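You operate a simulated robot arm through the tools that you are given. There is no shell and no other tool.

You run a simulated two-armed robot. Do the job below in one go: nothing can be reset, and whatever is moved stays where it is left.

TASK
Suck the stain out of the blue carpet tile with the spot cleaner.
Fine: stand the cleaner nozzle back where it was and switch the cleaner off; leave the other tile and the extension and wall switches alone. Set down upright: cleaner nozzle. What is to be rubbed or washed off counts as gone when no trace of it is left.

It is judged by the outcome, as a careful person would: the job done as asked, and still so three seconds after it is handed in. It fails if anything else is knocked over, pushed out of place, dropped, spilled or broken.

THE ROBOT
Two 7-joint arms with fingered hands on one trunk that stands fixed in place. Base frame: the origin is at the foot of the trunk, x ahead of it, y to its left, z up. Readings come in m, degrees, newtons and seconds.
The left shoulder is at [0.06, 0.177, 1], the right one opposite. With the tool pointing down near the work surface each hand reaches from about 0.46 to 0.96 m from the base axis, measured 20 degrees to its own side. Payload 4 kg a hand.
Tool frame (each hand has its own): the origin (TCP) lies between the finger pads and is the grasp point; the fingertips stand 0.037 m ahead of it; z points along the fingers, y is the line along which they close. Largest opening 0.124 m; the body of the gripper starts 0.043 m behind the TCP. The gripper is a hand of 3 fingers: y runs from the thumb to the fingers, the wrist lies at [-0.015, -0.108, -0.202] in the tool frame, and closing takes about 1.5 s.
Orientation is told as [roll, pitch, yaw] about the base's x, y, z axes, in that order, counted from this pose: with the fingers straight down and the wrist toward the robot, the tool's x, y and z point along [0, 1, 0], [1, 0, 0] and [0, 0, -1] of the base frame.

THE INTERFACE
- The arms move only by the tool apply_moves. It takes "left_steps", "right_steps" or both (then of equal length, played together; a hand with none holds still); each is a list that holds one entry, the list of rows, each a list of 7 numbers: the opening in per cent of the stroke, from 0 (shut) to 100 (fully open), then the shift along the base's x, y, z in mm, then the turn, a rotation vector about the base's x, y, z in degrees. In form: [[[fingers, x, y, z, ax, ay, az], ...]]. A call has 1 to 20 rows; each row is the pose to reach, as a shift and turn from the pose commanded when the call began. A row lasts 0.2 s, in which the tool goes at most 0.05 m and 8.6 degrees; a call with a longer step from one row to the next is refused whole, and so is a gripper value outside its range. A pose out of reach is approached as far as the arm can. The call stops where the force on the tool passes 40 N (or 10 N more than at its start, if that is more) or the arm is blocked; 0.2 s more then pass. Each finger travels about 0.072 m/s and halts on what it meets, pressing with about 29 N; the grip force reading is that of the motor and also rises with nothing between the fingers. The clock runs only during rows and for 0.2 s after the last one: add rows that repeat a pose to give the fingers time. It gives the time, the measured TCP pose, the force on the tool (base axes), the opening and the grip force at its end, in the units of the frame above (readings bear some noise), with the torque about the TCP (base axes, N m) and any sound that the robot's microphone picked up.
- Cameras (640 x 400 px; columns grow to the right, rows downward): "scene" is now at [0.0555, -0.0241, 1.6898]; the picture's right is [-0.28, -0.96, 0.00], its down [-0.33, 0.09, -0.94] and it looks along [0.90, -0.26, -0.34] (base axes); focal length 305 px, centre (320, 200). "left" rides on the left gripper at [-0.064, -0.076, -0.137] in its tool frame; the picture's right is [-0.84, -0.26, 0.48], its down [0.48, -0.76, 0.43] and it looks along [0.25, 0.60, 0.76] (tool axes); focal length 256 px, centre (320, 200). "right" rides on the right gripper at [0.064, -0.076, -0.137] in its tool frame; the picture's right is [-0.84, 0.26, -0.48], its down [-0.48, -0.76, 0.43] and it looks along [-0.26, 0.60, 0.76] (tool axes); focal length 256 px, centre (320, 200). There is no depth. A picture from a camera that has moved, and an enlarged one, comes with that camera's place and axes in the base frame and with its lens. The place of the scene camera against the robot may be out by one fixed shift of up to 0.012 m in any direction.
- get_image(camera): a new picture of that camera. It takes no simulated time.
- lift_body(by): slides the trunk up (or, below 0, down) by that many m; the arms and the scene camera ride with it, the base frame stays. It gives what a move gives, with no picture.
- set_grasp(shape, hand): the hand has 3 fingers and takes this shape, open, in about a second: jaw (thumb against the fingers, like two jaws); tri (thumb and two fingers); tip (a fingertip pinch); poke (one finger out to press); point (the index stretched); flat (the hand flat); cup (the hand cupped); fist (a fist). The gripper value then closes the fingers along that shape, each until it touches; the sizes above hold for jaw. It gives what a move gives, with no picture.
- turn_head(pan, tilt): turns the head with the scene camera to pan (to the left, within 86 degrees either way) and tilt (down, from -29 to 69), counted from straight ahead of the robot. It gives what a move gives.
- close_up(camera, box): a new picture of the part [left, top, right, bottom] of that camera's present view, enlarged. It takes no simulated time.
- hand_in(): hands the job in; it is judged then, once.

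Nothing tells you positions but the pictures and the camera data. Unless the task says otherwise, let go and move clear before handing in.

The tools are called as name(argument=value, ...) on one line, values as JSON. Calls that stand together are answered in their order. apply_moves: Moves the arms, as the interface text tells. Its arguments: {"type":"object","properties":{"left_steps":{"type":"array","items":{"type":"array","items":{"type":"array","items":{"type":"number"}}}},"right_steps":{"type":"array","items":{"type":"array","items":{"type":"array","items":{"type":"number"}}}}},"required":[]} The other tools are called the same way: lift_body (by) slides the trunk up or down; set_grasp (shape, hand) gives the hand a shape; turn_head (pan, tilt) turns the head that bears the scene camera; get_image (camera) takes a picture; close_up (camera, box) takes an enlarged picture of a part of a camera's view; hand_in () hands the job in.

At the start:

```text
clock: 0.0
left_tool_pos: [0.4255, 0.1134, 1.5857]
left_tcp_rot: [0.0, -0.1, 0.1]
left_contact_force: [0.0, -0.2, 0.1]
left_wrist_torque: [0.02, -0.01, -0.01]
left_grip_width: 0.1237
left_grip_force: 0.1
left_shape: jaw
right_tool_pos: [0.3353, -0.284, 1.5874]
right_tcp_rot: [0.0, 0.0, 0.1]
right_contact_force: [0.8, -0.5, 0.1]
right_wrist_torque: [-0.04, 0.01, -0.01]
right_grip_width: 0.1234
right_grip_force: 0.1
right_shape: jaw
trunk travel left (down, up): [-0.525, 0.065]
head pan, tilt: [-16.1, 19.8]
```

scene: 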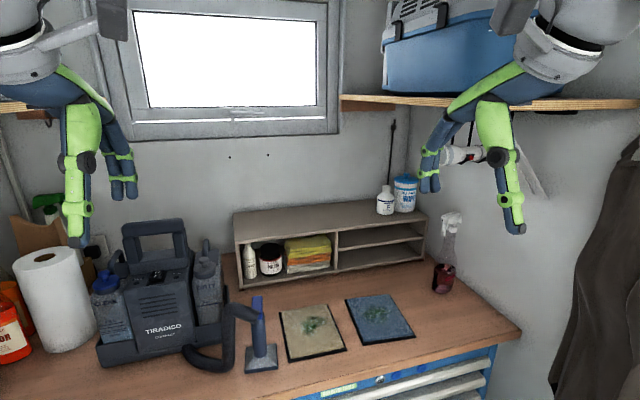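
right: 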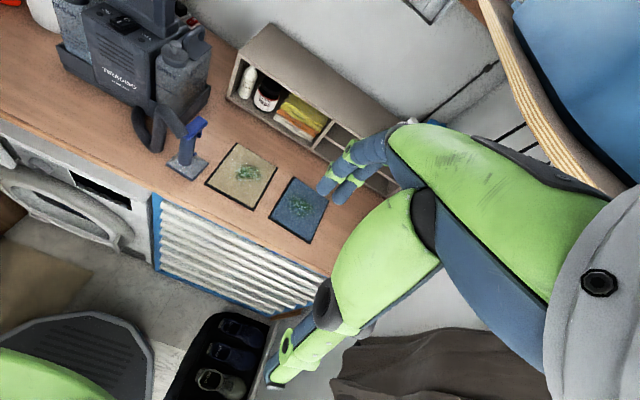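
left: 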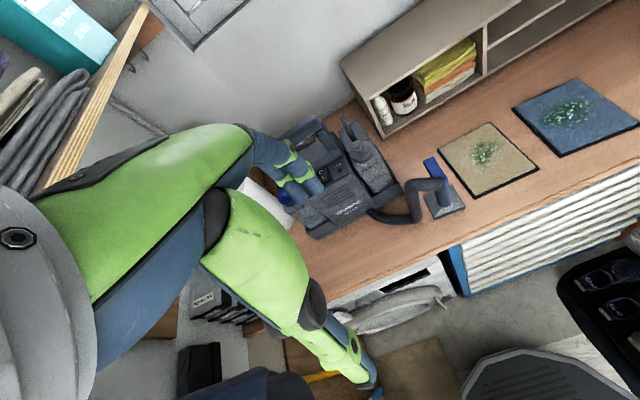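

I see a spot cleaner at the left with a hose to a nozzle that stands on the bench, and two stained tiles, beige and blue, to its right. I'll look closer before moving.

close_up(camera="scene", box=[80, 200, 300, 390])

close_up(camera="scene", box=[230, 270, 430, 390])

close_up(camera="left", box=[260, 90, 480, 250])

turn_head(pan=10, tilt=40)

get_image(camera="scene")

```text
2.11 times, centred on (190, 295) of scene
camera zoom: at [0.0555, -0.0241, 1.6898], right [-0.28, -0.96, 0.0], down [-0.33, 0.09, -0.94], along [0.9, -0.26, -0.34], focal length 642 px, centre (594, 0)
```

zoom: 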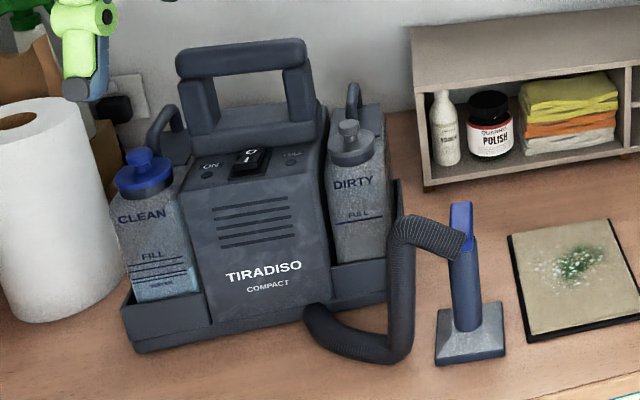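

```text
3.20 times, centred on (330, 330) of scene
camera zoom: at [0.0555, -0.0241, 1.6898], right [-0.28, -0.96, 0.0], down [-0.33, 0.09, -0.94], along [0.9, -0.26, -0.34], focal length 976 px, centre (288, -216)
```

zoom: 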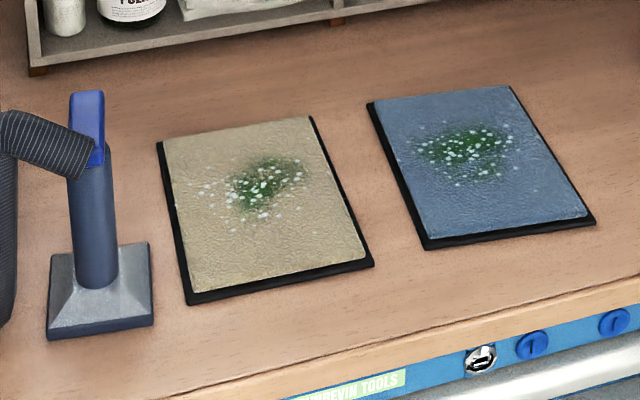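

```text
2.50 times, centred on (370, 170) of left
camera zoom: at [0.3503, 0.0496, 1.7226], right [-0.26, -0.84, -0.48], down [-0.76, 0.48, -0.44], along [0.6, 0.25, -0.76], focal length 640 px, centre (195, 275)
```

zoom: 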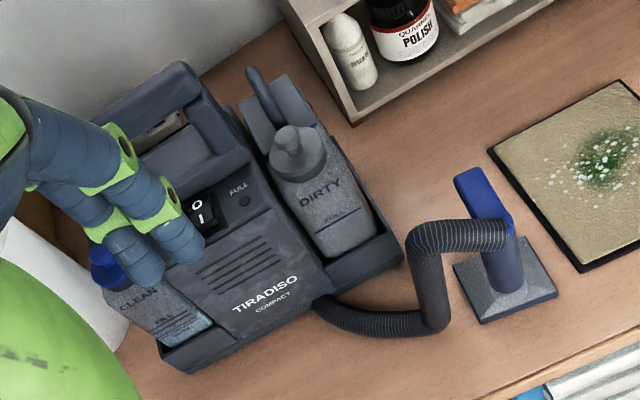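

```text
clock: 0.9
left_tool_pos: [0.4259, 0.1144, 1.5866]
left_tcp_rot: [0.0, -0.2, 0.0]
left_contact_force: [-0.3, -0.9, 0.6]
left_wrist_torque: [-0.06, 0.01, 0.02]
left_grip_width: 0.1233
left_grip_force: 0.1
left_shape: jaw
right_tool_pos: [0.336, -0.2845, 1.5865]
right_tcp_rot: [0.0, 0.1, 0.1]
right_contact_force: [-0.4, 0.2, -1.0]
right_wrist_torque: [0.0, 0.06, -0.02]
right_grip_width: 0.1235
right_grip_force: 0.1
right_shape: jaw
trunk travel left (down, up): [-0.525, 0.065]
head pan, tilt: [10.0, 40.0]
```

```text
taken
camera scene: at [0.0498, 0.0164, 1.6581], right [0.17, -0.98, 0.0], down [-0.63, -0.11, -0.77], along [0.75, 0.13, -0.64], focal length 305 px, centre (320, 200)
```

scene: 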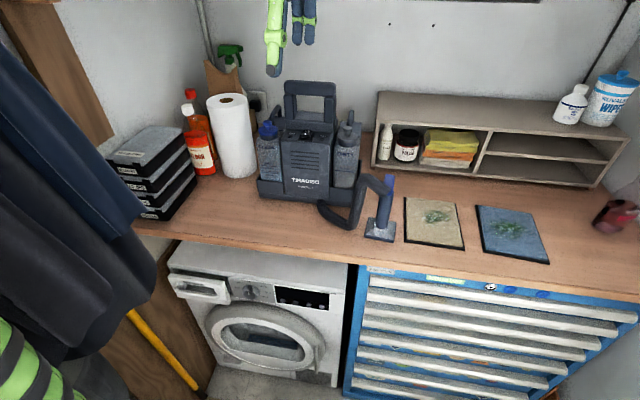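

The nozzle seems to stand at about (0.65, -0.05) on a bench at roughly z 1.05. I'll look more closely at the switch, the plug and the tiles from the new head pose.

close_up(camera="scene", box=[240, 70, 400, 250])

close_up(camera="scene", box=[350, 170, 560, 280])

close_up(camera="scene", box=[170, 30, 310, 200])

get_image(camera="left")

close_up(camera="left", box=[400, 60, 640, 240])

close_up(camera="right", box=[50, 60, 350, 260])

```text
2.22 times, centred on (320, 160) of scene
camera zoom: at [0.0498, 0.0164, 1.6581], right [0.17, -0.98, 0.0], down [-0.63, -0.11, -0.77], along [0.75, 0.13, -0.64], focal length 678 px, centre (320, 289)
```

zoom: 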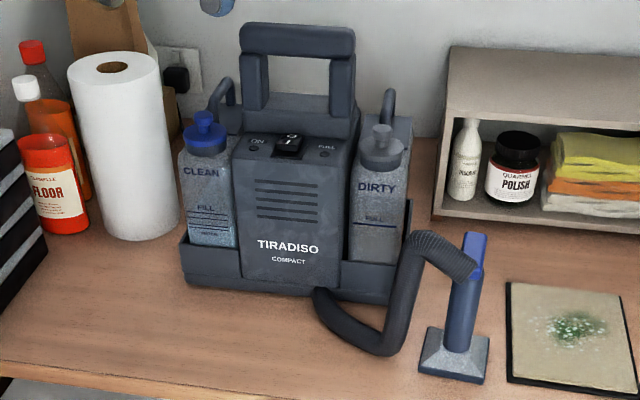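

```text
3.05 times, centred on (455, 225) of scene
camera zoom: at [0.0498, 0.0164, 1.6581], right [0.17, -0.98, 0.0], down [-0.63, -0.11, -0.77], along [0.75, 0.13, -0.64], focal length 929 px, centre (-91, 124)
```

zoom: 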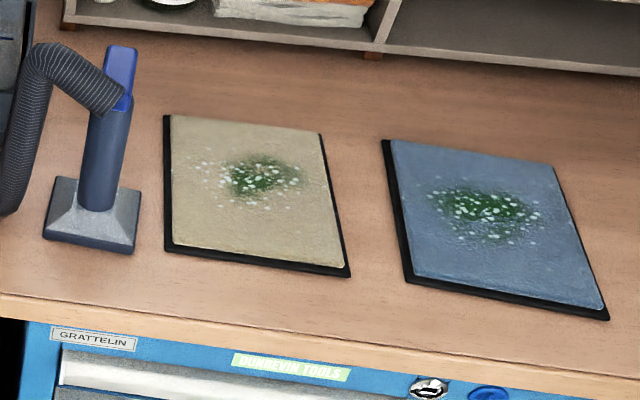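

```text
2.35 times, centred on (240, 115) of scene
camera zoom: at [0.0498, 0.0164, 1.6581], right [0.17, -0.98, 0.0], down [-0.63, -0.11, -0.77], along [0.75, 0.13, -0.64], focal length 718 px, centre (508, 400)
```

zoom: 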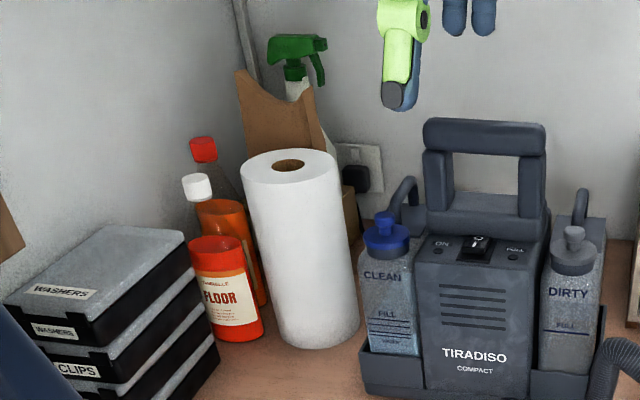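

```text
taken
camera left: at [0.3504, 0.0496, 1.7226], right [-0.26, -0.84, -0.48], down [-0.76, 0.48, -0.44], along [0.6, 0.25, -0.76], focal length 256 px, centre (320, 200)
```

left: 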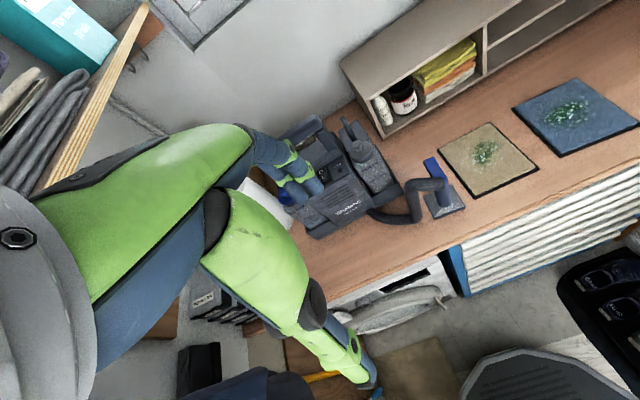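

```text
2.22 times, centred on (520, 150) of left
camera zoom: at [0.3504, 0.0496, 1.7226], right [-0.26, -0.84, -0.48], down [-0.76, 0.48, -0.44], along [0.6, 0.25, -0.76], focal length 569 px, centre (-124, 311)
```

zoom: 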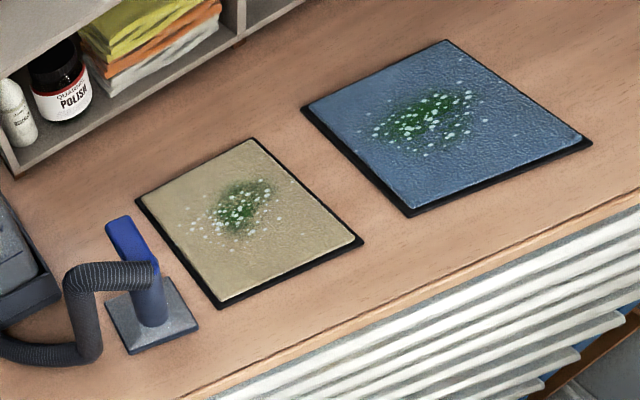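

```text
2.00 times, centred on (200, 160) of right
camera zoom: at [0.2607, -0.22, 1.7226], right [0.26, -0.84, 0.48], down [-0.76, -0.48, -0.43], along [0.6, -0.26, -0.76], focal length 512 px, centre (560, 280)
```

zoom: 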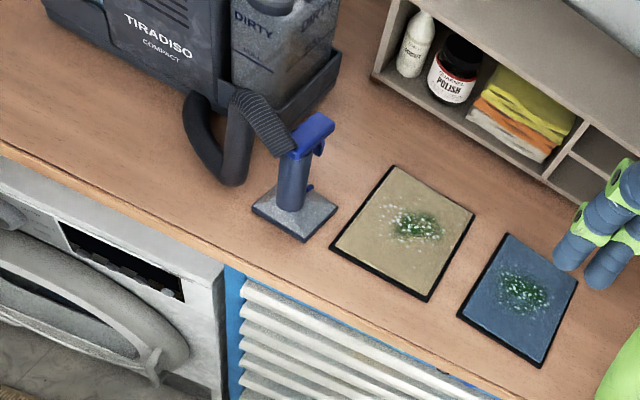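

The bench top comes out at about z 1.03, the blue tile at x 0.63–0.83, y −0.32…−0.49, the nozzle at about (0.674, −0.049), and the switch near (0.79, 0.18, 1.25). I'll bring the left hand over for a close look at the switch.

apply_moves(left_steps=[[[100, 25, 4, -21, 0, 0, 0], [100, 50, 8, -42, 0, 0, 0], [100, 75, 12, -63, 0, 0, 0], [100, 100, 16, -84, 0, 0, 0], [100, 125, 20, -105, 0, 0, 0], [100, 150, 24, -126, 0, 0, 0], [100, 175, 27, -147, 0, 0, 0], [100, 200, 30, -169, 0, 0, 0], [100, 200, 30, -169, 0, 0, 0]]])

get_image(camera="left")

get_image(camera="scene")

```text
clock: 2.9
left_tool_pos: [0.6267, 0.1433, 1.4183]
left_tcp_rot: [-0.1, -0.2, 0.0]
left_contact_force: [-0.8, -0.1, -0.5]
left_wrist_torque: [0.02, -0.03, 0.01]
left_grip_width: 0.1236
left_grip_force: 0.0
left_shape: jaw
right_tool_pos: [0.3344, -0.2849, 1.587]
right_tcp_rot: [0.0, 0.0, 0.0]
right_contact_force: [0.0, -0.5, -0.9]
right_wrist_torque: [0.01, 0.01, 0.01]
right_grip_width: 0.1234
right_grip_force: 0.0
right_shape: jaw
trunk travel left (down, up): [-0.525, 0.065]
head pan, tilt: [10.0, 40.0]
```

```text
taken
camera left: at [0.5521, 0.0785, 1.5553], right [-0.26, -0.84, -0.48], down [-0.76, 0.48, -0.44], along [0.6, 0.25, -0.76], focal length 256 px, centre (320, 200)
```

left: 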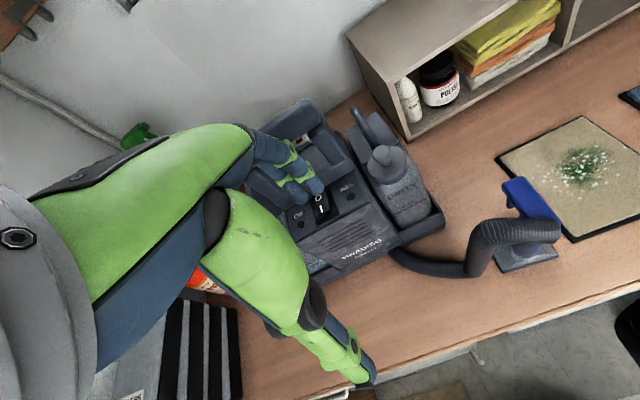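

```text
taken
camera scene: at [0.0492, 0.0165, 1.658], right [0.17, -0.98, 0.0], down [-0.63, -0.11, -0.77], along [0.75, 0.13, -0.64], focal length 305 px, centre (320, 200)
```

scene: 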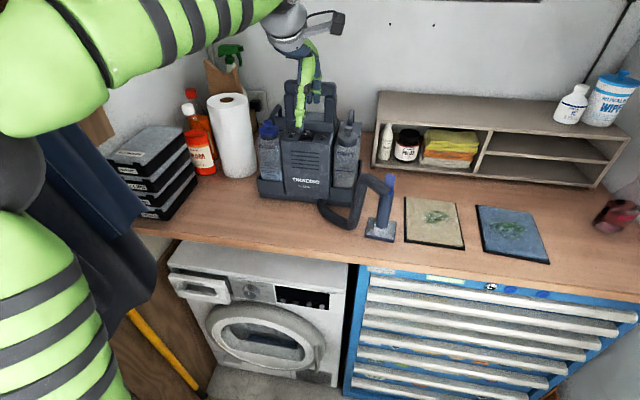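

The left arm reaches comfortably, and the rocker switch is visible in front of the handle. I'll zoom in on the rocker and the nozzle.

close_up(camera="left", box=[260, 120, 400, 250])

close_up(camera="left", box=[440, 150, 600, 290])

close_up(camera="scene", box=[250, 70, 420, 250])

```text
3.08 times, centred on (330, 185) of left
camera zoom: at [0.5521, 0.0785, 1.5553], right [-0.26, -0.84, -0.48], down [-0.76, 0.48, -0.44], along [0.6, 0.25, -0.76], focal length 788 px, centre (289, 246)
```

zoom: 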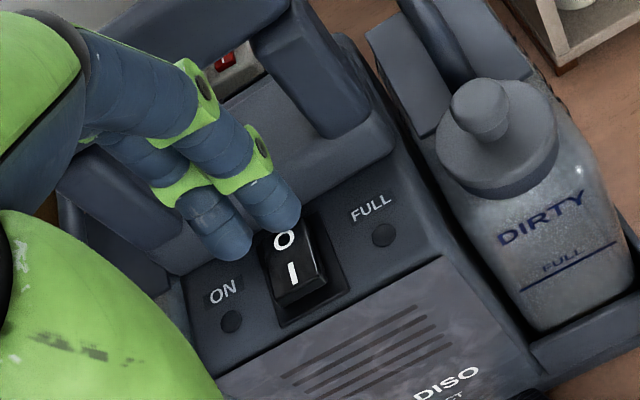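

```text
2.86 times, centred on (520, 220) of left
camera zoom: at [0.5521, 0.0785, 1.5553], right [-0.26, -0.84, -0.48], down [-0.76, 0.48, -0.44], along [0.6, 0.25, -0.76], focal length 731 px, centre (-251, 143)
```

zoom: 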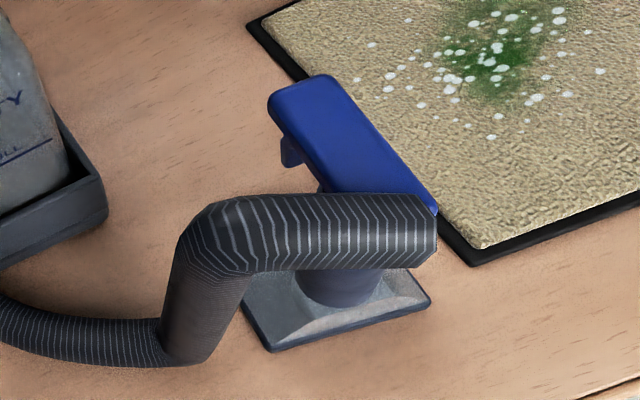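

```text
2.22 times, centred on (335, 160) of scene
camera zoom: at [0.0492, 0.0165, 1.658], right [0.17, -0.98, 0.0], down [-0.63, -0.11, -0.77], along [0.75, 0.13, -0.64], focal length 678 px, centre (287, 289)
```

zoom: 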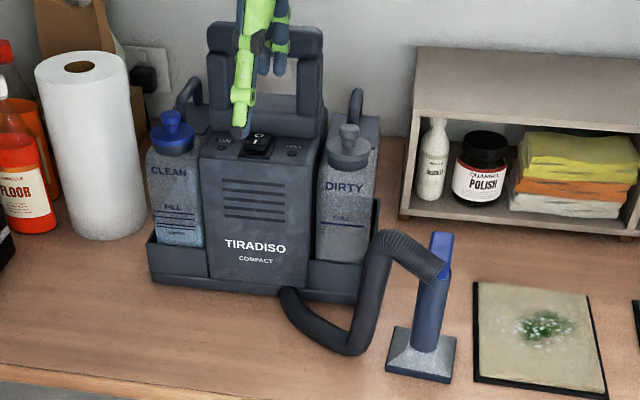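

The rocker has its "I" end (near the robot) raised, so the cleaner is off now. The nozzle is a post with a blue bar on top and a hose off its left side. I'll bring the right hand in for a close view of it.

apply_moves(right_steps=[[[100, 15, 23, -25, 0, 0, 0], [100, 30, 46, -50, 0, 0, 0], [100, 44, 69, -75, 0, 0, 0], [100, 59, 92, -100, 0, 0, 0], [100, 74, 115, -125, 0, 0, 0], [100, 88, 138, -150, 0, 0, 0], [100, 103, 160, -175, 0, 0, 0], [100, 117, 183, -200, 0, 0, 0], [100, 132, 206, -225, 0, 0, 0], [100, 147, 229, -250, 0, 0, 0], [100, 161, 252, -275, 0, 0, 0], [100, 176, 274, -300, 0, 0, 0], [100, 176, 274, -300, 0, 0, 0]]], left_steps=[[[100, 0, 10, 10, 0, 0, 0], [100, 0, 20, 20, 0, 0, 0], [100, 0, 30, 30, 0, 0, 0], [100, 0, 40, 40, 0, 0, 0], [100, 0, 50, 50, 0, 0, 0], [100, 0, 60, 60, 0, 0, 0], [100, 0, 60, 60, 0, 0, 0], [100, 0, 60, 60, 0, 0, 0], [100, 0, 60, 60, 0, 0, 0], [100, 0, 60, 60, 0, 0, 0], [100, 0, 60, 60, 0, 0, 0], [100, 0, 60, 60, 0, 0, 0], [100, 0, 60, 60, 0, 0, 0]]])

get_image(camera="right")

get_image(camera="left")

get_image(camera="scene")

```text
clock: 5.7
left_tool_pos: [0.6254, 0.2035, 1.4761]
left_tcp_rot: [0.1, -0.1, -0.1]
left_contact_force: [0.2, 0.2, -0.6]
left_wrist_torque: [0.0, -0.04, 0.02]
left_grip_width: 0.1237
left_grip_force: 0.0
left_shape: jaw
right_tool_pos: [0.5153, -0.0116, 1.2863]
right_tcp_rot: [0.1, 0.0, -0.2]
right_contact_force: [0.2, 0.0, 0.7]
right_wrist_torque: [0.01, -0.02, -0.03]
right_grip_width: 0.1238
right_grip_force: 0.1
right_shape: jaw
trunk travel left (down, up): [-0.525, 0.065]
head pan, tilt: [10.0, 40.0]
```

```text
taken
camera right: at [0.4393, 0.0526, 1.4219], right [0.26, -0.84, 0.48], down [-0.76, -0.48, -0.44], along [0.6, -0.26, -0.76], focal length 256 px, centre (320, 200)
```

right: 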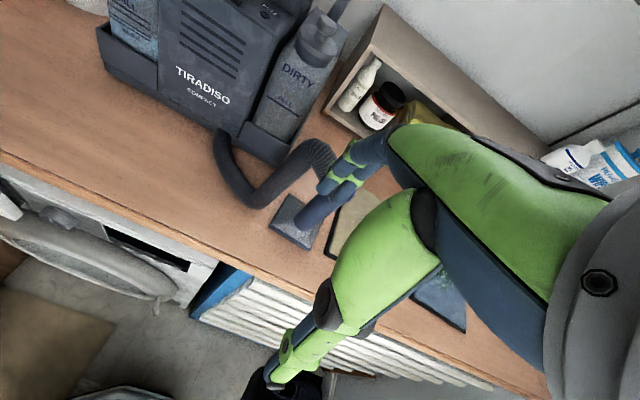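

```text
taken
camera left: at [0.5504, 0.1392, 1.6134], right [-0.26, -0.84, -0.48], down [-0.76, 0.48, -0.44], along [0.6, 0.25, -0.76], focal length 256 px, centre (320, 200)
```

left: 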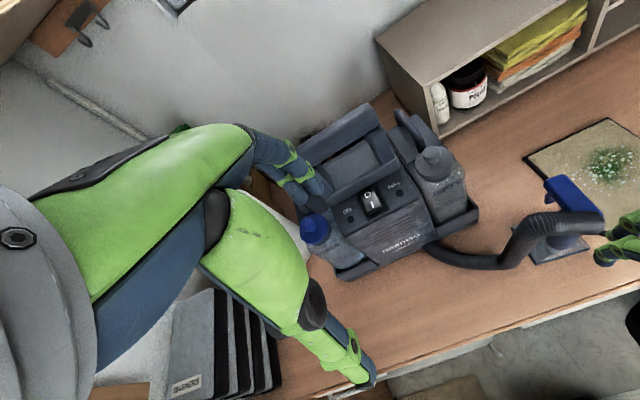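

```text
taken
camera scene: at [0.0492, 0.0161, 1.658], right [0.17, -0.98, 0.0], down [-0.63, -0.11, -0.77], along [0.75, 0.13, -0.64], focal length 305 px, centre (320, 200)
```

scene: 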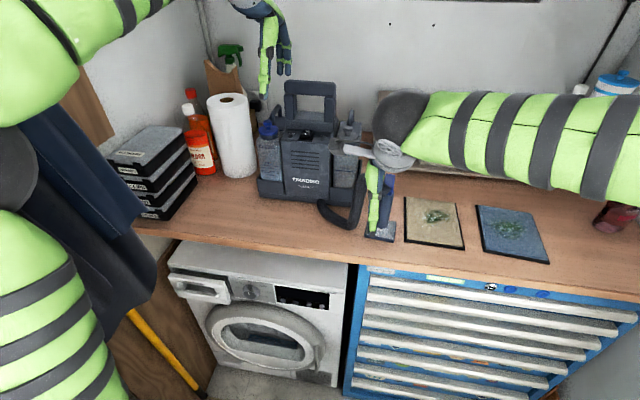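

The hand hides the nozzle from its own camera. I'll zoom with the other views and shift the right hand to the right to look at the nozzle from its side.

apply_moves(right_steps=[[[100, 0, -30, 8, 0, 0, 0], [100, 0, -60, 16, 0, 0, 0], [100, 0, -90, 24, 0, 0, 0], [100, 0, -120, 30, 0, 0, 0], [100, 0, -150, 30, 0, 0, 0], [100, 0, -180, 30, 0, 0, 0], [100, 0, -180, 30, 0, 0, 0]]])

get_image(camera="right")

close_up(camera="right", box=[100, 80, 300, 220])

close_up(camera="left", box=[460, 130, 640, 280])

close_up(camera="left", box=[300, 130, 460, 260])

```text
clock: 7.3
left_tool_pos: [0.6261, 0.2038, 1.4762]
left_tcp_rot: [-0.1, 0.0, 0.0]
left_contact_force: [-0.1, -0.6, 0.7]
left_wrist_torque: [0.0, 0.01, 0.04]
left_grip_width: 0.1237
left_grip_force: 0.1
left_shape: jaw
right_tool_pos: [0.5152, -0.1896, 1.3163]
right_tcp_rot: [0.0, 0.0, 0.1]
right_contact_force: [0.3, 0.0, -1.0]
right_wrist_torque: [0.03, -0.03, -0.03]
right_grip_width: 0.1235
right_grip_force: 0.1
right_shape: jaw
trunk travel left (down, up): [-0.525, 0.065]
head pan, tilt: [10.0, 40.0]
```

```text
taken
camera right: at [0.4391, -0.1251, 1.4525], right [0.26, -0.84, 0.48], down [-0.76, -0.48, -0.43], along [0.6, -0.26, -0.76], focal length 256 px, centre (320, 200)
```

right: 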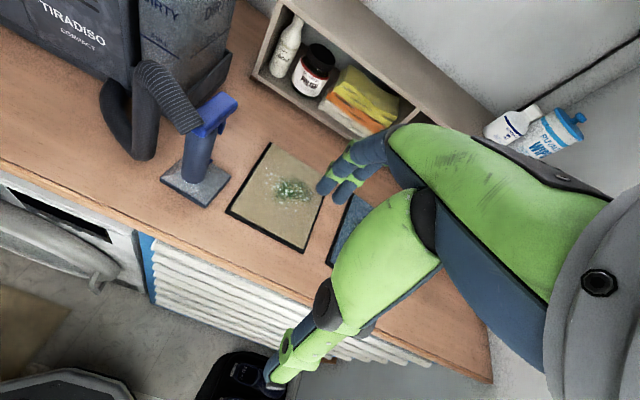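

```text
2.86 times, centred on (200, 150) of right
camera zoom: at [0.4391, -0.1251, 1.4525], right [0.26, -0.84, 0.48], down [-0.76, -0.48, -0.43], along [0.6, -0.26, -0.76], focal length 731 px, centre (663, 343)
```

zoom: 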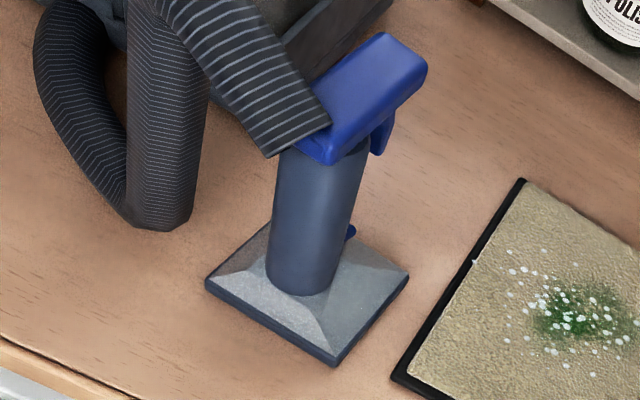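

```text
2.67 times, centred on (550, 205) of left
camera zoom: at [0.5513, 0.1402, 1.6129], right [-0.26, -0.84, -0.48], down [-0.76, 0.48, -0.44], along [0.6, 0.25, -0.76], focal length 683 px, centre (-293, 187)
```

zoom: 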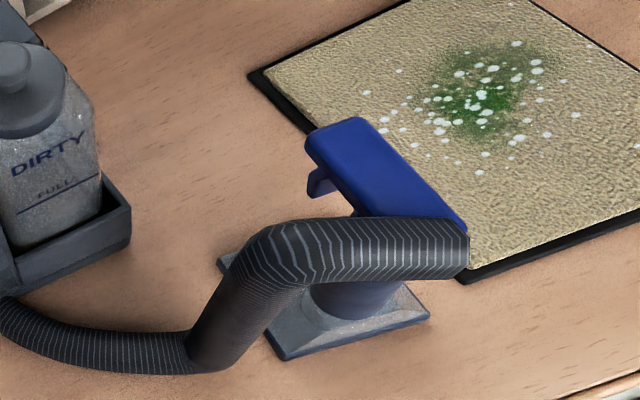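

```text
3.08 times, centred on (380, 195) of left
camera zoom: at [0.5513, 0.1402, 1.6129], right [-0.26, -0.84, -0.48], down [-0.76, 0.48, -0.44], along [0.6, 0.25, -0.76], focal length 788 px, centre (135, 215)
```

zoom: 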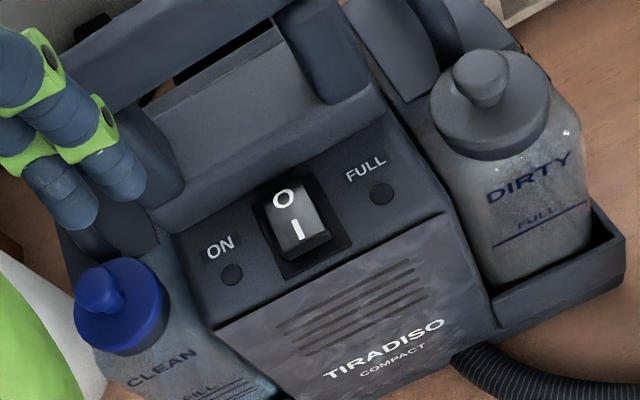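

The post is about 38 mm thick at (0.672, −0.043), with its bar, trigger and hose on top, so the right hand can grip it low from the right side, tilted. The rocker's I end is at about (0.762, 0.176, 1.266). I'll put the left hand in poke shape and see where its tip is.

set_grasp(hand="left", shape="poke")

turn_head(pan=18, tilt=25)

get_image(camera="left")

get_image(camera="scene")

get_image(camera="right")

```text
clock: 8.2
left_tool_pos: [0.6256, 0.205, 1.4764]
left_tcp_rot: [0.1, -0.2, 0.0]
left_contact_force: [-0.1, -0.2, 0.0]
left_wrist_torque: [0.03, 0.01, 0.0]
left_grip_width: 0.0
left_grip_force: 0.1
left_shape: poke
right_tool_pos: [0.5141, -0.1889, 1.3168]
right_tcp_rot: [0.0, 0.0, 0.1]
right_contact_force: [-0.3, 0.3, -1.4]
right_wrist_torque: [-0.02, 0.03, 0.02]
right_grip_width: 0.1236
right_grip_force: 0.1
right_shape: jaw
trunk travel left (down, up): [-0.525, 0.065]
head pan, tilt: [10.0, 40.0]
```

```text
clock: 9.0
left_tool_pos: [0.6252, 0.2034, 1.4758]
left_tcp_rot: [0.0, -0.1, 0.0]
left_contact_force: [-0.4, -0.7, -0.1]
left_wrist_torque: [0.02, -0.02, 0.01]
left_grip_width: 0.0
left_grip_force: 0.0
left_shape: poke
right_tool_pos: [0.5143, -0.1888, 1.3163]
right_tcp_rot: [0.0, -0.1, 0.0]
right_contact_force: [-0.3, -0.4, 0.2]
right_wrist_torque: [0.02, 0.01, 0.01]
right_grip_width: 0.1238
right_grip_force: 0.1
right_shape: jaw
trunk travel left (down, up): [-0.525, 0.065]
head pan, tilt: [18.0, 25.0]
```

```text
taken
camera left: at [0.5512, 0.1397, 1.613], right [-0.26, -0.84, -0.48], down [-0.76, 0.48, -0.44], along [0.6, 0.25, -0.76], focal length 256 px, centre (320, 200)
```

left: 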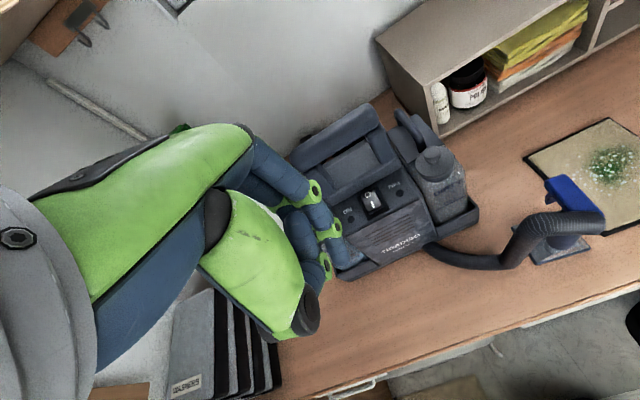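

```text
taken
camera scene: at [0.0538, 0.0302, 1.6812], right [0.31, -0.95, 0.0], down [-0.4, -0.13, -0.91], along [0.86, 0.28, -0.42], focal length 305 px, centre (320, 200)
```

scene: 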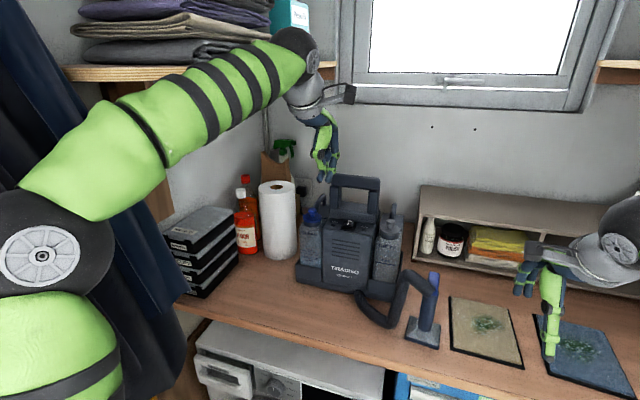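

```text
taken
camera right: at [0.439, -0.1251, 1.4525], right [0.26, -0.84, 0.48], down [-0.76, -0.48, -0.43], along [0.6, -0.26, -0.76], focal length 256 px, centre (320, 200)
```

right: 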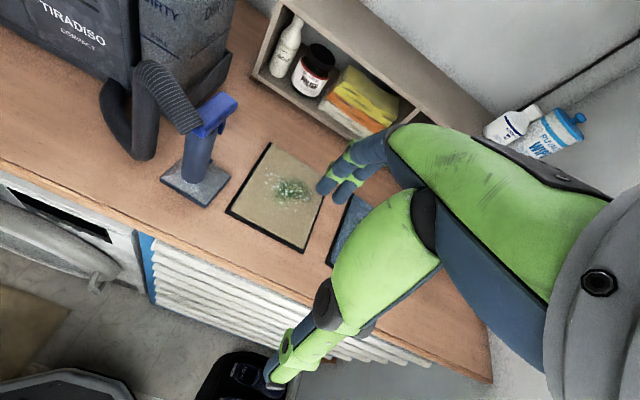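

Now I'll zoom in to locate the poking fingertip in both views.

close_up(camera="left", box=[220, 140, 420, 300])

close_up(camera="scene", box=[270, 80, 420, 260])

close_up(camera="scene", box=[290, 90, 370, 190])

```text
2.50 times, centred on (320, 220) of left
camera zoom: at [0.5512, 0.1397, 1.613], right [-0.26, -0.84, -0.48], down [-0.76, 0.48, -0.44], along [0.6, 0.25, -0.76], focal length 640 px, centre (320, 150)
```

zoom: 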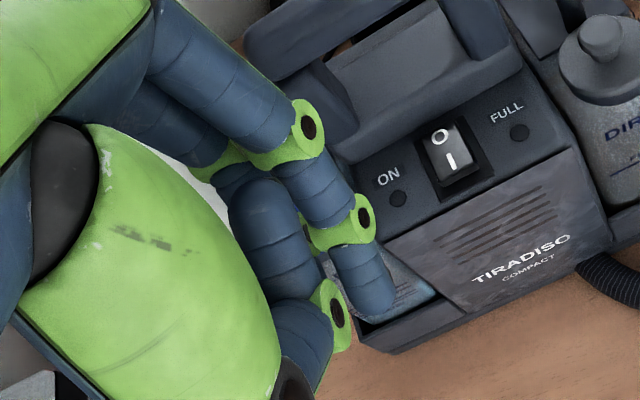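

```text
2.22 times, centred on (345, 170) of scene
camera zoom: at [0.0538, 0.0302, 1.6812], right [0.31, -0.95, 0.0], down [-0.4, -0.13, -0.91], along [0.86, 0.28, -0.42], focal length 678 px, centre (264, 267)
```

zoom: 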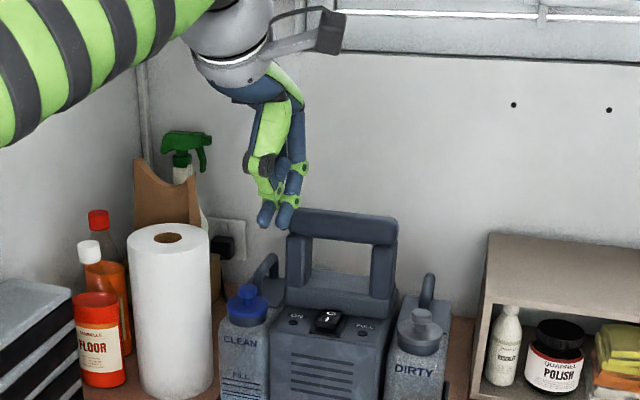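

```text
4.00 times, centred on (330, 140) of scene
camera zoom: at [0.0538, 0.0302, 1.6812], right [0.31, -0.95, 0.0], down [-0.4, -0.13, -0.91], along [0.86, 0.28, -0.42], focal length 1220 px, centre (280, 440)
```

zoom: 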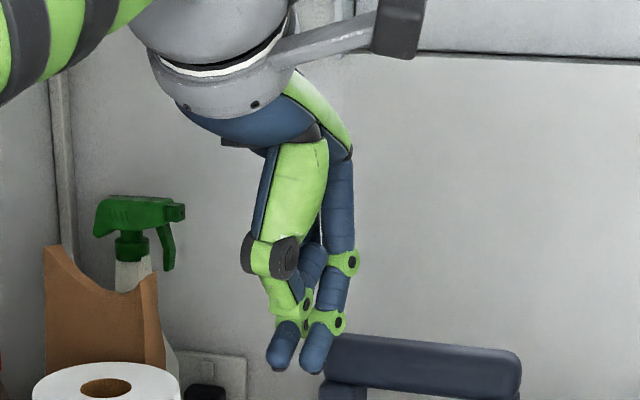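

The poke tip sits about 30 mm ahead of the TCP. Before poking I want the cleaner's handle and front geometry from the side, so I'll roll the right hand 60° into its grasp orientation; its camera then faces the cleaner.

apply_moves(right_steps=[[[75, 10, -4, -4, 7.5, 0, 0], [75, 21, -8, -8, 15, 0, 0], [75, 32, -12, -12, 22.5, 0, 0], [75, 43, -16, -16, 30, 0, 0], [75, 54, -20, -20, 37.5, 0, 0], [75, 65, -24, -26, 45, 0, 0], [75, 76, -28, -31, 52.5, 0, 0], [75, 86, -31, -36, 60, 0, 0], [75, 86, -31, -36, 60, 0, 0]]])

get_image(camera="right")

turn_head(pan=-5, tilt=35)

get_image(camera="scene")

```text
clock: 11.0
left_tool_pos: [0.6249, 0.2038, 1.4763]
left_tcp_rot: [0.0, -0.2, 0.0]
left_contact_force: [0.3, 0.7, -0.1]
left_wrist_torque: [-0.03, 0.0, 0.0]
left_grip_width: 0.0
left_grip_force: 0.1
left_shape: poke
right_tool_pos: [0.5984, -0.2192, 1.2804]
right_tcp_rot: [60.1, 0.0, 0.0]
right_contact_force: [0.1, -0.1, -0.2]
right_wrist_torque: [0.01, 0.01, -0.01]
right_grip_width: 0.0933
right_grip_force: 0.1
right_shape: jaw
trunk travel left (down, up): [-0.525, 0.065]
head pan, tilt: [18.0, 25.0]
```

```text
taken
camera right: at [0.5221, -0.3054, 1.4028], right [0.26, -0.84, -0.48], down [-0.76, 0.14, -0.64], along [0.6, 0.53, -0.6], focal length 256 px, centre (320, 200)
```

right: 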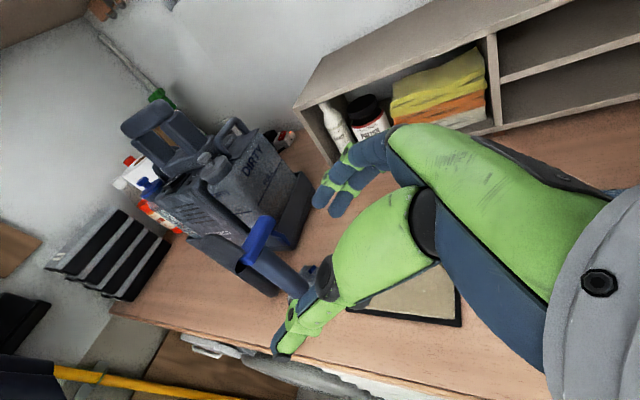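

```text
clock: 11.8
left_tool_pos: [0.6259, 0.2045, 1.4757]
left_tcp_rot: [0.0, -0.1, 0.0]
left_contact_force: [0.3, -1.1, -0.6]
left_wrist_torque: [0.0, 0.01, 0.0]
left_grip_width: 0.0
left_grip_force: 0.1
left_shape: poke
right_tool_pos: [0.5986, -0.2194, 1.2792]
right_tcp_rot: [60.0, 0.0, 0.0]
right_contact_force: [0.3, 0.2, -0.3]
right_wrist_torque: [-0.03, 0.02, 0.01]
right_grip_width: 0.0931
right_grip_force: 0.0
right_shape: jaw
trunk travel left (down, up): [-0.525, 0.065]
head pan, tilt: [-5.0, 35.0]
```

```text
taken
camera scene: at [0.0539, -0.0058, 1.6656], right [-0.09, -1.0, 0.0], down [-0.57, 0.05, -0.82], along [0.82, -0.07, -0.57], focal length 305 px, centre (320, 200)
```

scene: 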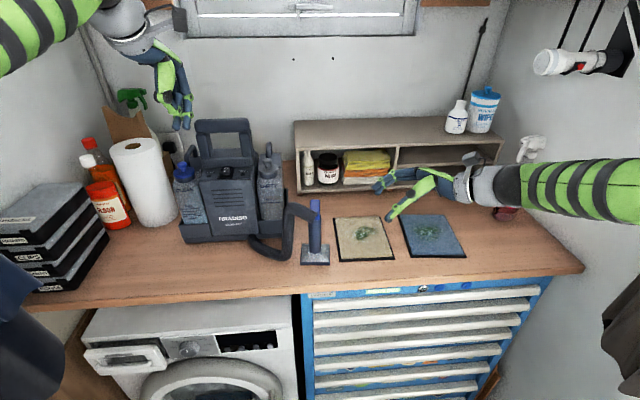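

The right arm holds the tilted pose well. As a dry run, I'll check that it reaches the blue stain in this same orientation, staying high above the tiles.

apply_moves(right_steps=[[[75, 18, -24, -4, 0, 0, 0], [75, 35, -48, -8, 0, 0, 0], [75, 53, -72, -12, 0, 0, 0], [75, 70, -95, -16, 0, 0, 0], [75, 88, -119, -20, 0, 0, 0], [75, 106, -143, -24, 0, 0, 0], [75, 123, -167, -30, 0, 0, 0], [75, 141, -190, -35, 0, 0, 0], [75, 141, -190, -35, 0, 0, 0], [75, 141, -190, -35, 0, 0, 0]]])

get_image(camera="scene")

get_image(camera="right")

```text
clock: 14.0
left_tool_pos: [0.6262, 0.2047, 1.4748]
left_tcp_rot: [0.0, -0.1, -0.1]
left_contact_force: [-0.1, -0.5, -0.8]
left_wrist_torque: [-0.01, 0.01, 0.04]
left_grip_width: 0.0001
left_grip_force: 0.0
left_shape: poke
right_tool_pos: [0.737, -0.4103, 1.2416]
right_tcp_rot: [60.1, 0.1, 0.0]
right_contact_force: [0.2, 0.4, 0.2]
right_wrist_torque: [0.0, 0.0, -0.02]
right_grip_width: 0.0928
right_grip_force: 0.1
right_shape: jaw
trunk travel left (down, up): [-0.525, 0.065]
head pan, tilt: [-5.0, 35.0]
```

```text
taken
camera scene: at [0.0542, -0.0062, 1.6655], right [-0.09, -1.0, 0.0], down [-0.57, 0.05, -0.82], along [0.82, -0.07, -0.57], focal length 305 px, centre (320, 200)
```

scene: 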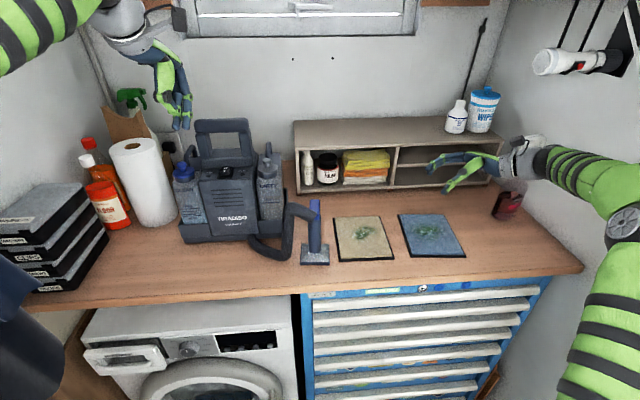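

```text
taken
camera right: at [0.663, -0.4968, 1.3653], right [0.26, -0.84, -0.48], down [-0.76, 0.14, -0.64], along [0.6, 0.53, -0.6], focal length 256 px, centre (320, 200)
```

right: 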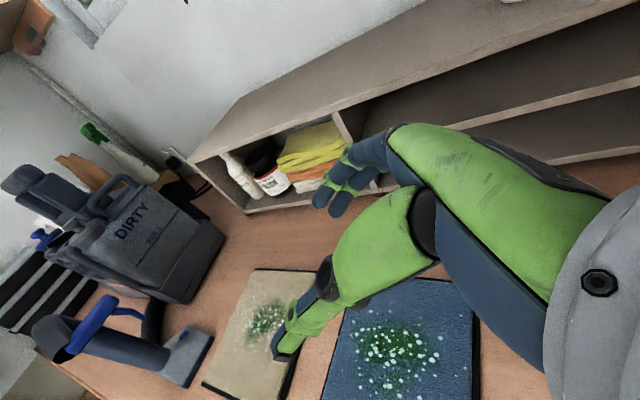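

The target pose is reachable with clear space around it. From here the right camera sees the cleaner from the side, so I'll zoom in to measure handle and panel.

close_up(camera="right", box=[0, 140, 240, 320])

close_up(camera="scene", box=[160, 100, 340, 280])

close_up(camera="scene", box=[380, 90, 580, 290])

close_up(camera="right", box=[320, 260, 500, 400])

```text
2.22 times, centred on (120, 230) of right
camera zoom: at [0.663, -0.4968, 1.3653], right [0.26, -0.84, -0.48], down [-0.76, 0.14, -0.64], along [0.6, 0.53, -0.6], focal length 569 px, centre (764, 133)
```

zoom: 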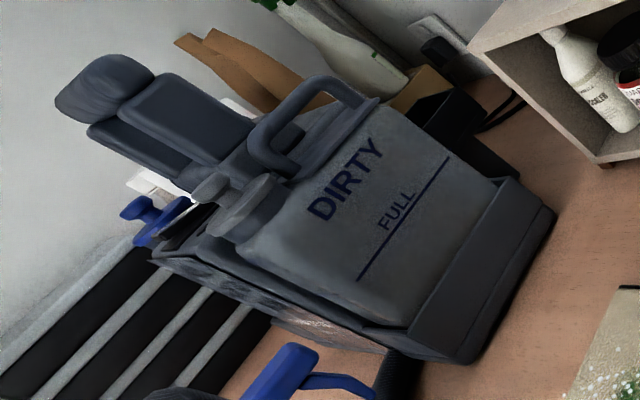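

```text
2.22 times, centred on (250, 190) of scene
camera zoom: at [0.0542, -0.0062, 1.6655], right [-0.09, -1.0, 0.0], down [-0.57, 0.05, -0.82], along [0.82, -0.07, -0.57], focal length 678 px, centre (476, 222)
```

zoom: 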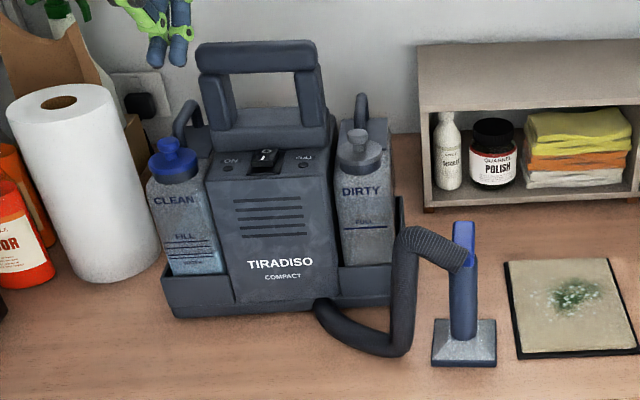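

```text
2.00 times, centred on (480, 190) of scene
camera zoom: at [0.0542, -0.0062, 1.6655], right [-0.09, -1.0, 0.0], down [-0.57, 0.05, -0.82], along [0.82, -0.07, -0.57], focal length 610 px, centre (0, 220)
```

zoom: 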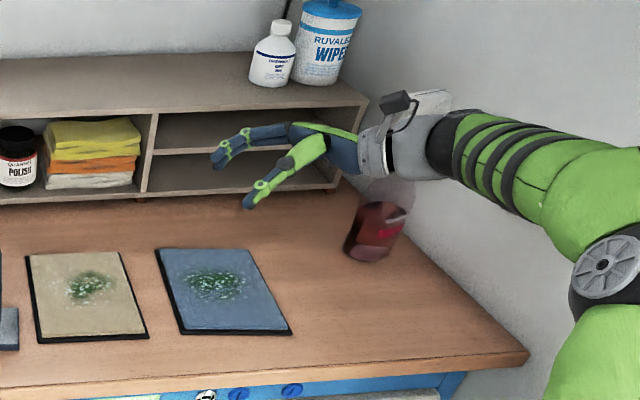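

```text
2.86 times, centred on (410, 330) of right
camera zoom: at [0.663, -0.4968, 1.3653], right [0.26, -0.84, -0.48], down [-0.76, 0.14, -0.64], along [0.6, 0.53, -0.6], focal length 731 px, centre (63, -171)
```

zoom: 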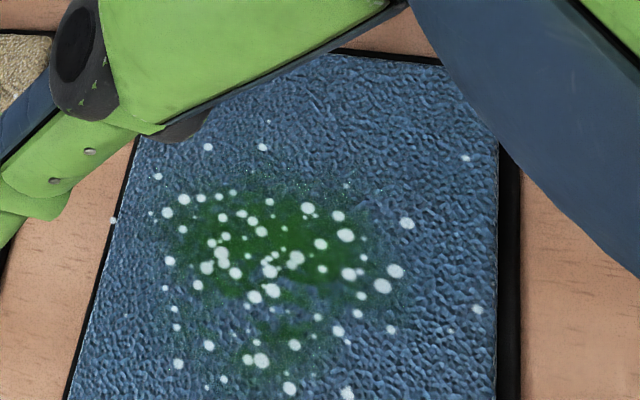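

Measured: handle bar at x≈0.79–0.825, z≈1.355–1.395, so the poke must come from the front tilted about 40°. First I'll take the nozzle: the right hand goes to a pre-grasp point to the right of the post.

apply_moves(right_steps=[[[75, -8, 30, 0, 0, 0, 0], [75, -16, 60, 0, 0, 0, 0], [75, -24, 90, 0, 0, 0, 0], [75, -33, 120, -10, 0, 0, 0], [75, -41, 150, -20, 0, 0, 0], [75, -49, 180, -35, 0, 0, 0], [75, -57, 207, -48, 0, 0, 0], [75, -65, 230, -58, 0, 0, 0], [75, -65, 230, -58, 0, 0, 0]]])

get_image(camera="right")

close_up(camera="scene", box=[240, 150, 460, 290])

close_up(camera="left", box=[440, 120, 640, 280])

```text
clock: 16.0
left_tool_pos: [0.6242, 0.203, 1.475]
left_tcp_rot: [0.0, -0.1, -0.1]
left_contact_force: [-0.6, -0.1, 1.0]
left_wrist_torque: [0.0, -0.05, -0.04]
left_grip_width: 0.0001
left_grip_force: 0.1
left_shape: poke
right_tool_pos: [0.6751, -0.1804, 1.1864]
right_tcp_rot: [60.0, 0.0, 0.0]
right_contact_force: [-0.3, -0.2, -0.2]
right_wrist_torque: [0.02, 0.0, -0.03]
right_grip_width: 0.0932
right_grip_force: 0.1
right_shape: jaw
trunk travel left (down, up): [-0.525, 0.065]
head pan, tilt: [-5.0, 35.0]
```

```text
taken
camera right: at [0.5996, -0.2662, 1.3089], right [0.26, -0.84, -0.48], down [-0.76, 0.14, -0.64], along [0.6, 0.53, -0.6], focal length 256 px, centre (320, 200)
```

right: 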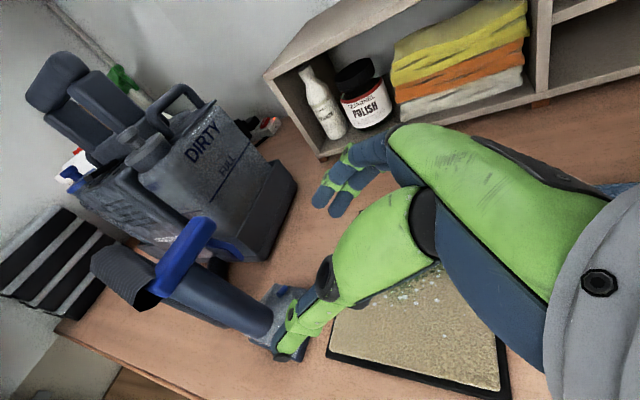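

```text
2.86 times, centred on (350, 220) of scene
camera zoom: at [0.054, -0.0061, 1.6655], right [-0.09, -1.0, 0.0], down [-0.57, 0.05, -0.82], along [0.82, -0.07, -0.57], focal length 871 px, centre (234, 143)
```

zoom: 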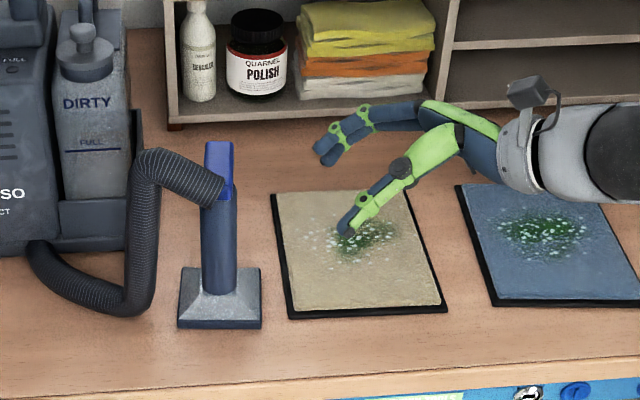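

```text
2.50 times, centred on (540, 200) of left
camera zoom: at [0.5513, 0.1395, 1.613], right [-0.26, -0.84, -0.48], down [-0.76, 0.48, -0.44], along [0.6, 0.25, -0.76], focal length 640 px, centre (-230, 200)
```

zoom: 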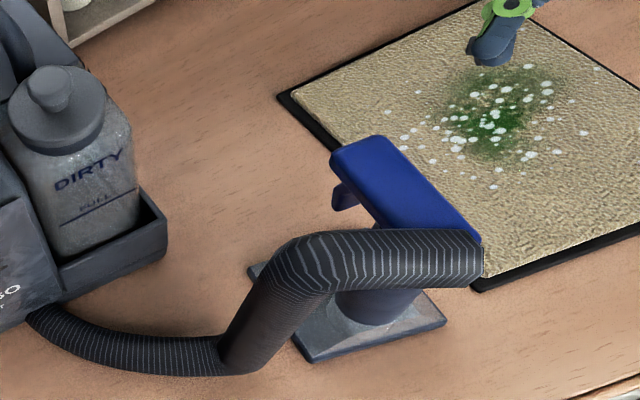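

I'll zoom in on the post from the right camera to refine its position.

close_up(camera="right", box=[80, 200, 340, 380])

close_up(camera="scene", box=[280, 180, 380, 280])

```text
2.22 times, centred on (210, 290) of right
camera zoom: at [0.5996, -0.2662, 1.3089], right [0.26, -0.84, -0.48], down [-0.76, 0.14, -0.64], along [0.6, 0.53, -0.6], focal length 569 px, centre (564, 0)
```

zoom: 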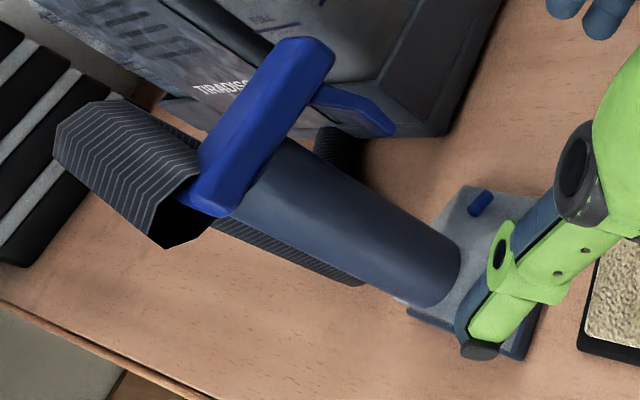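

```text
4.00 times, centred on (330, 230) of scene
camera zoom: at [0.054, -0.0061, 1.6655], right [-0.09, -1.0, 0.0], down [-0.57, 0.05, -0.82], along [0.82, -0.07, -0.57], focal length 1220 px, centre (280, 80)
```

zoom: 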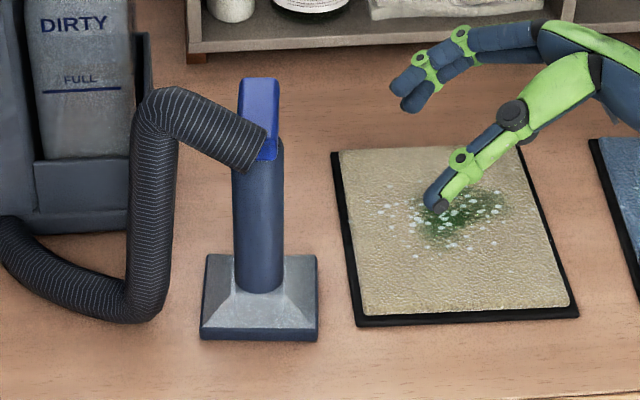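

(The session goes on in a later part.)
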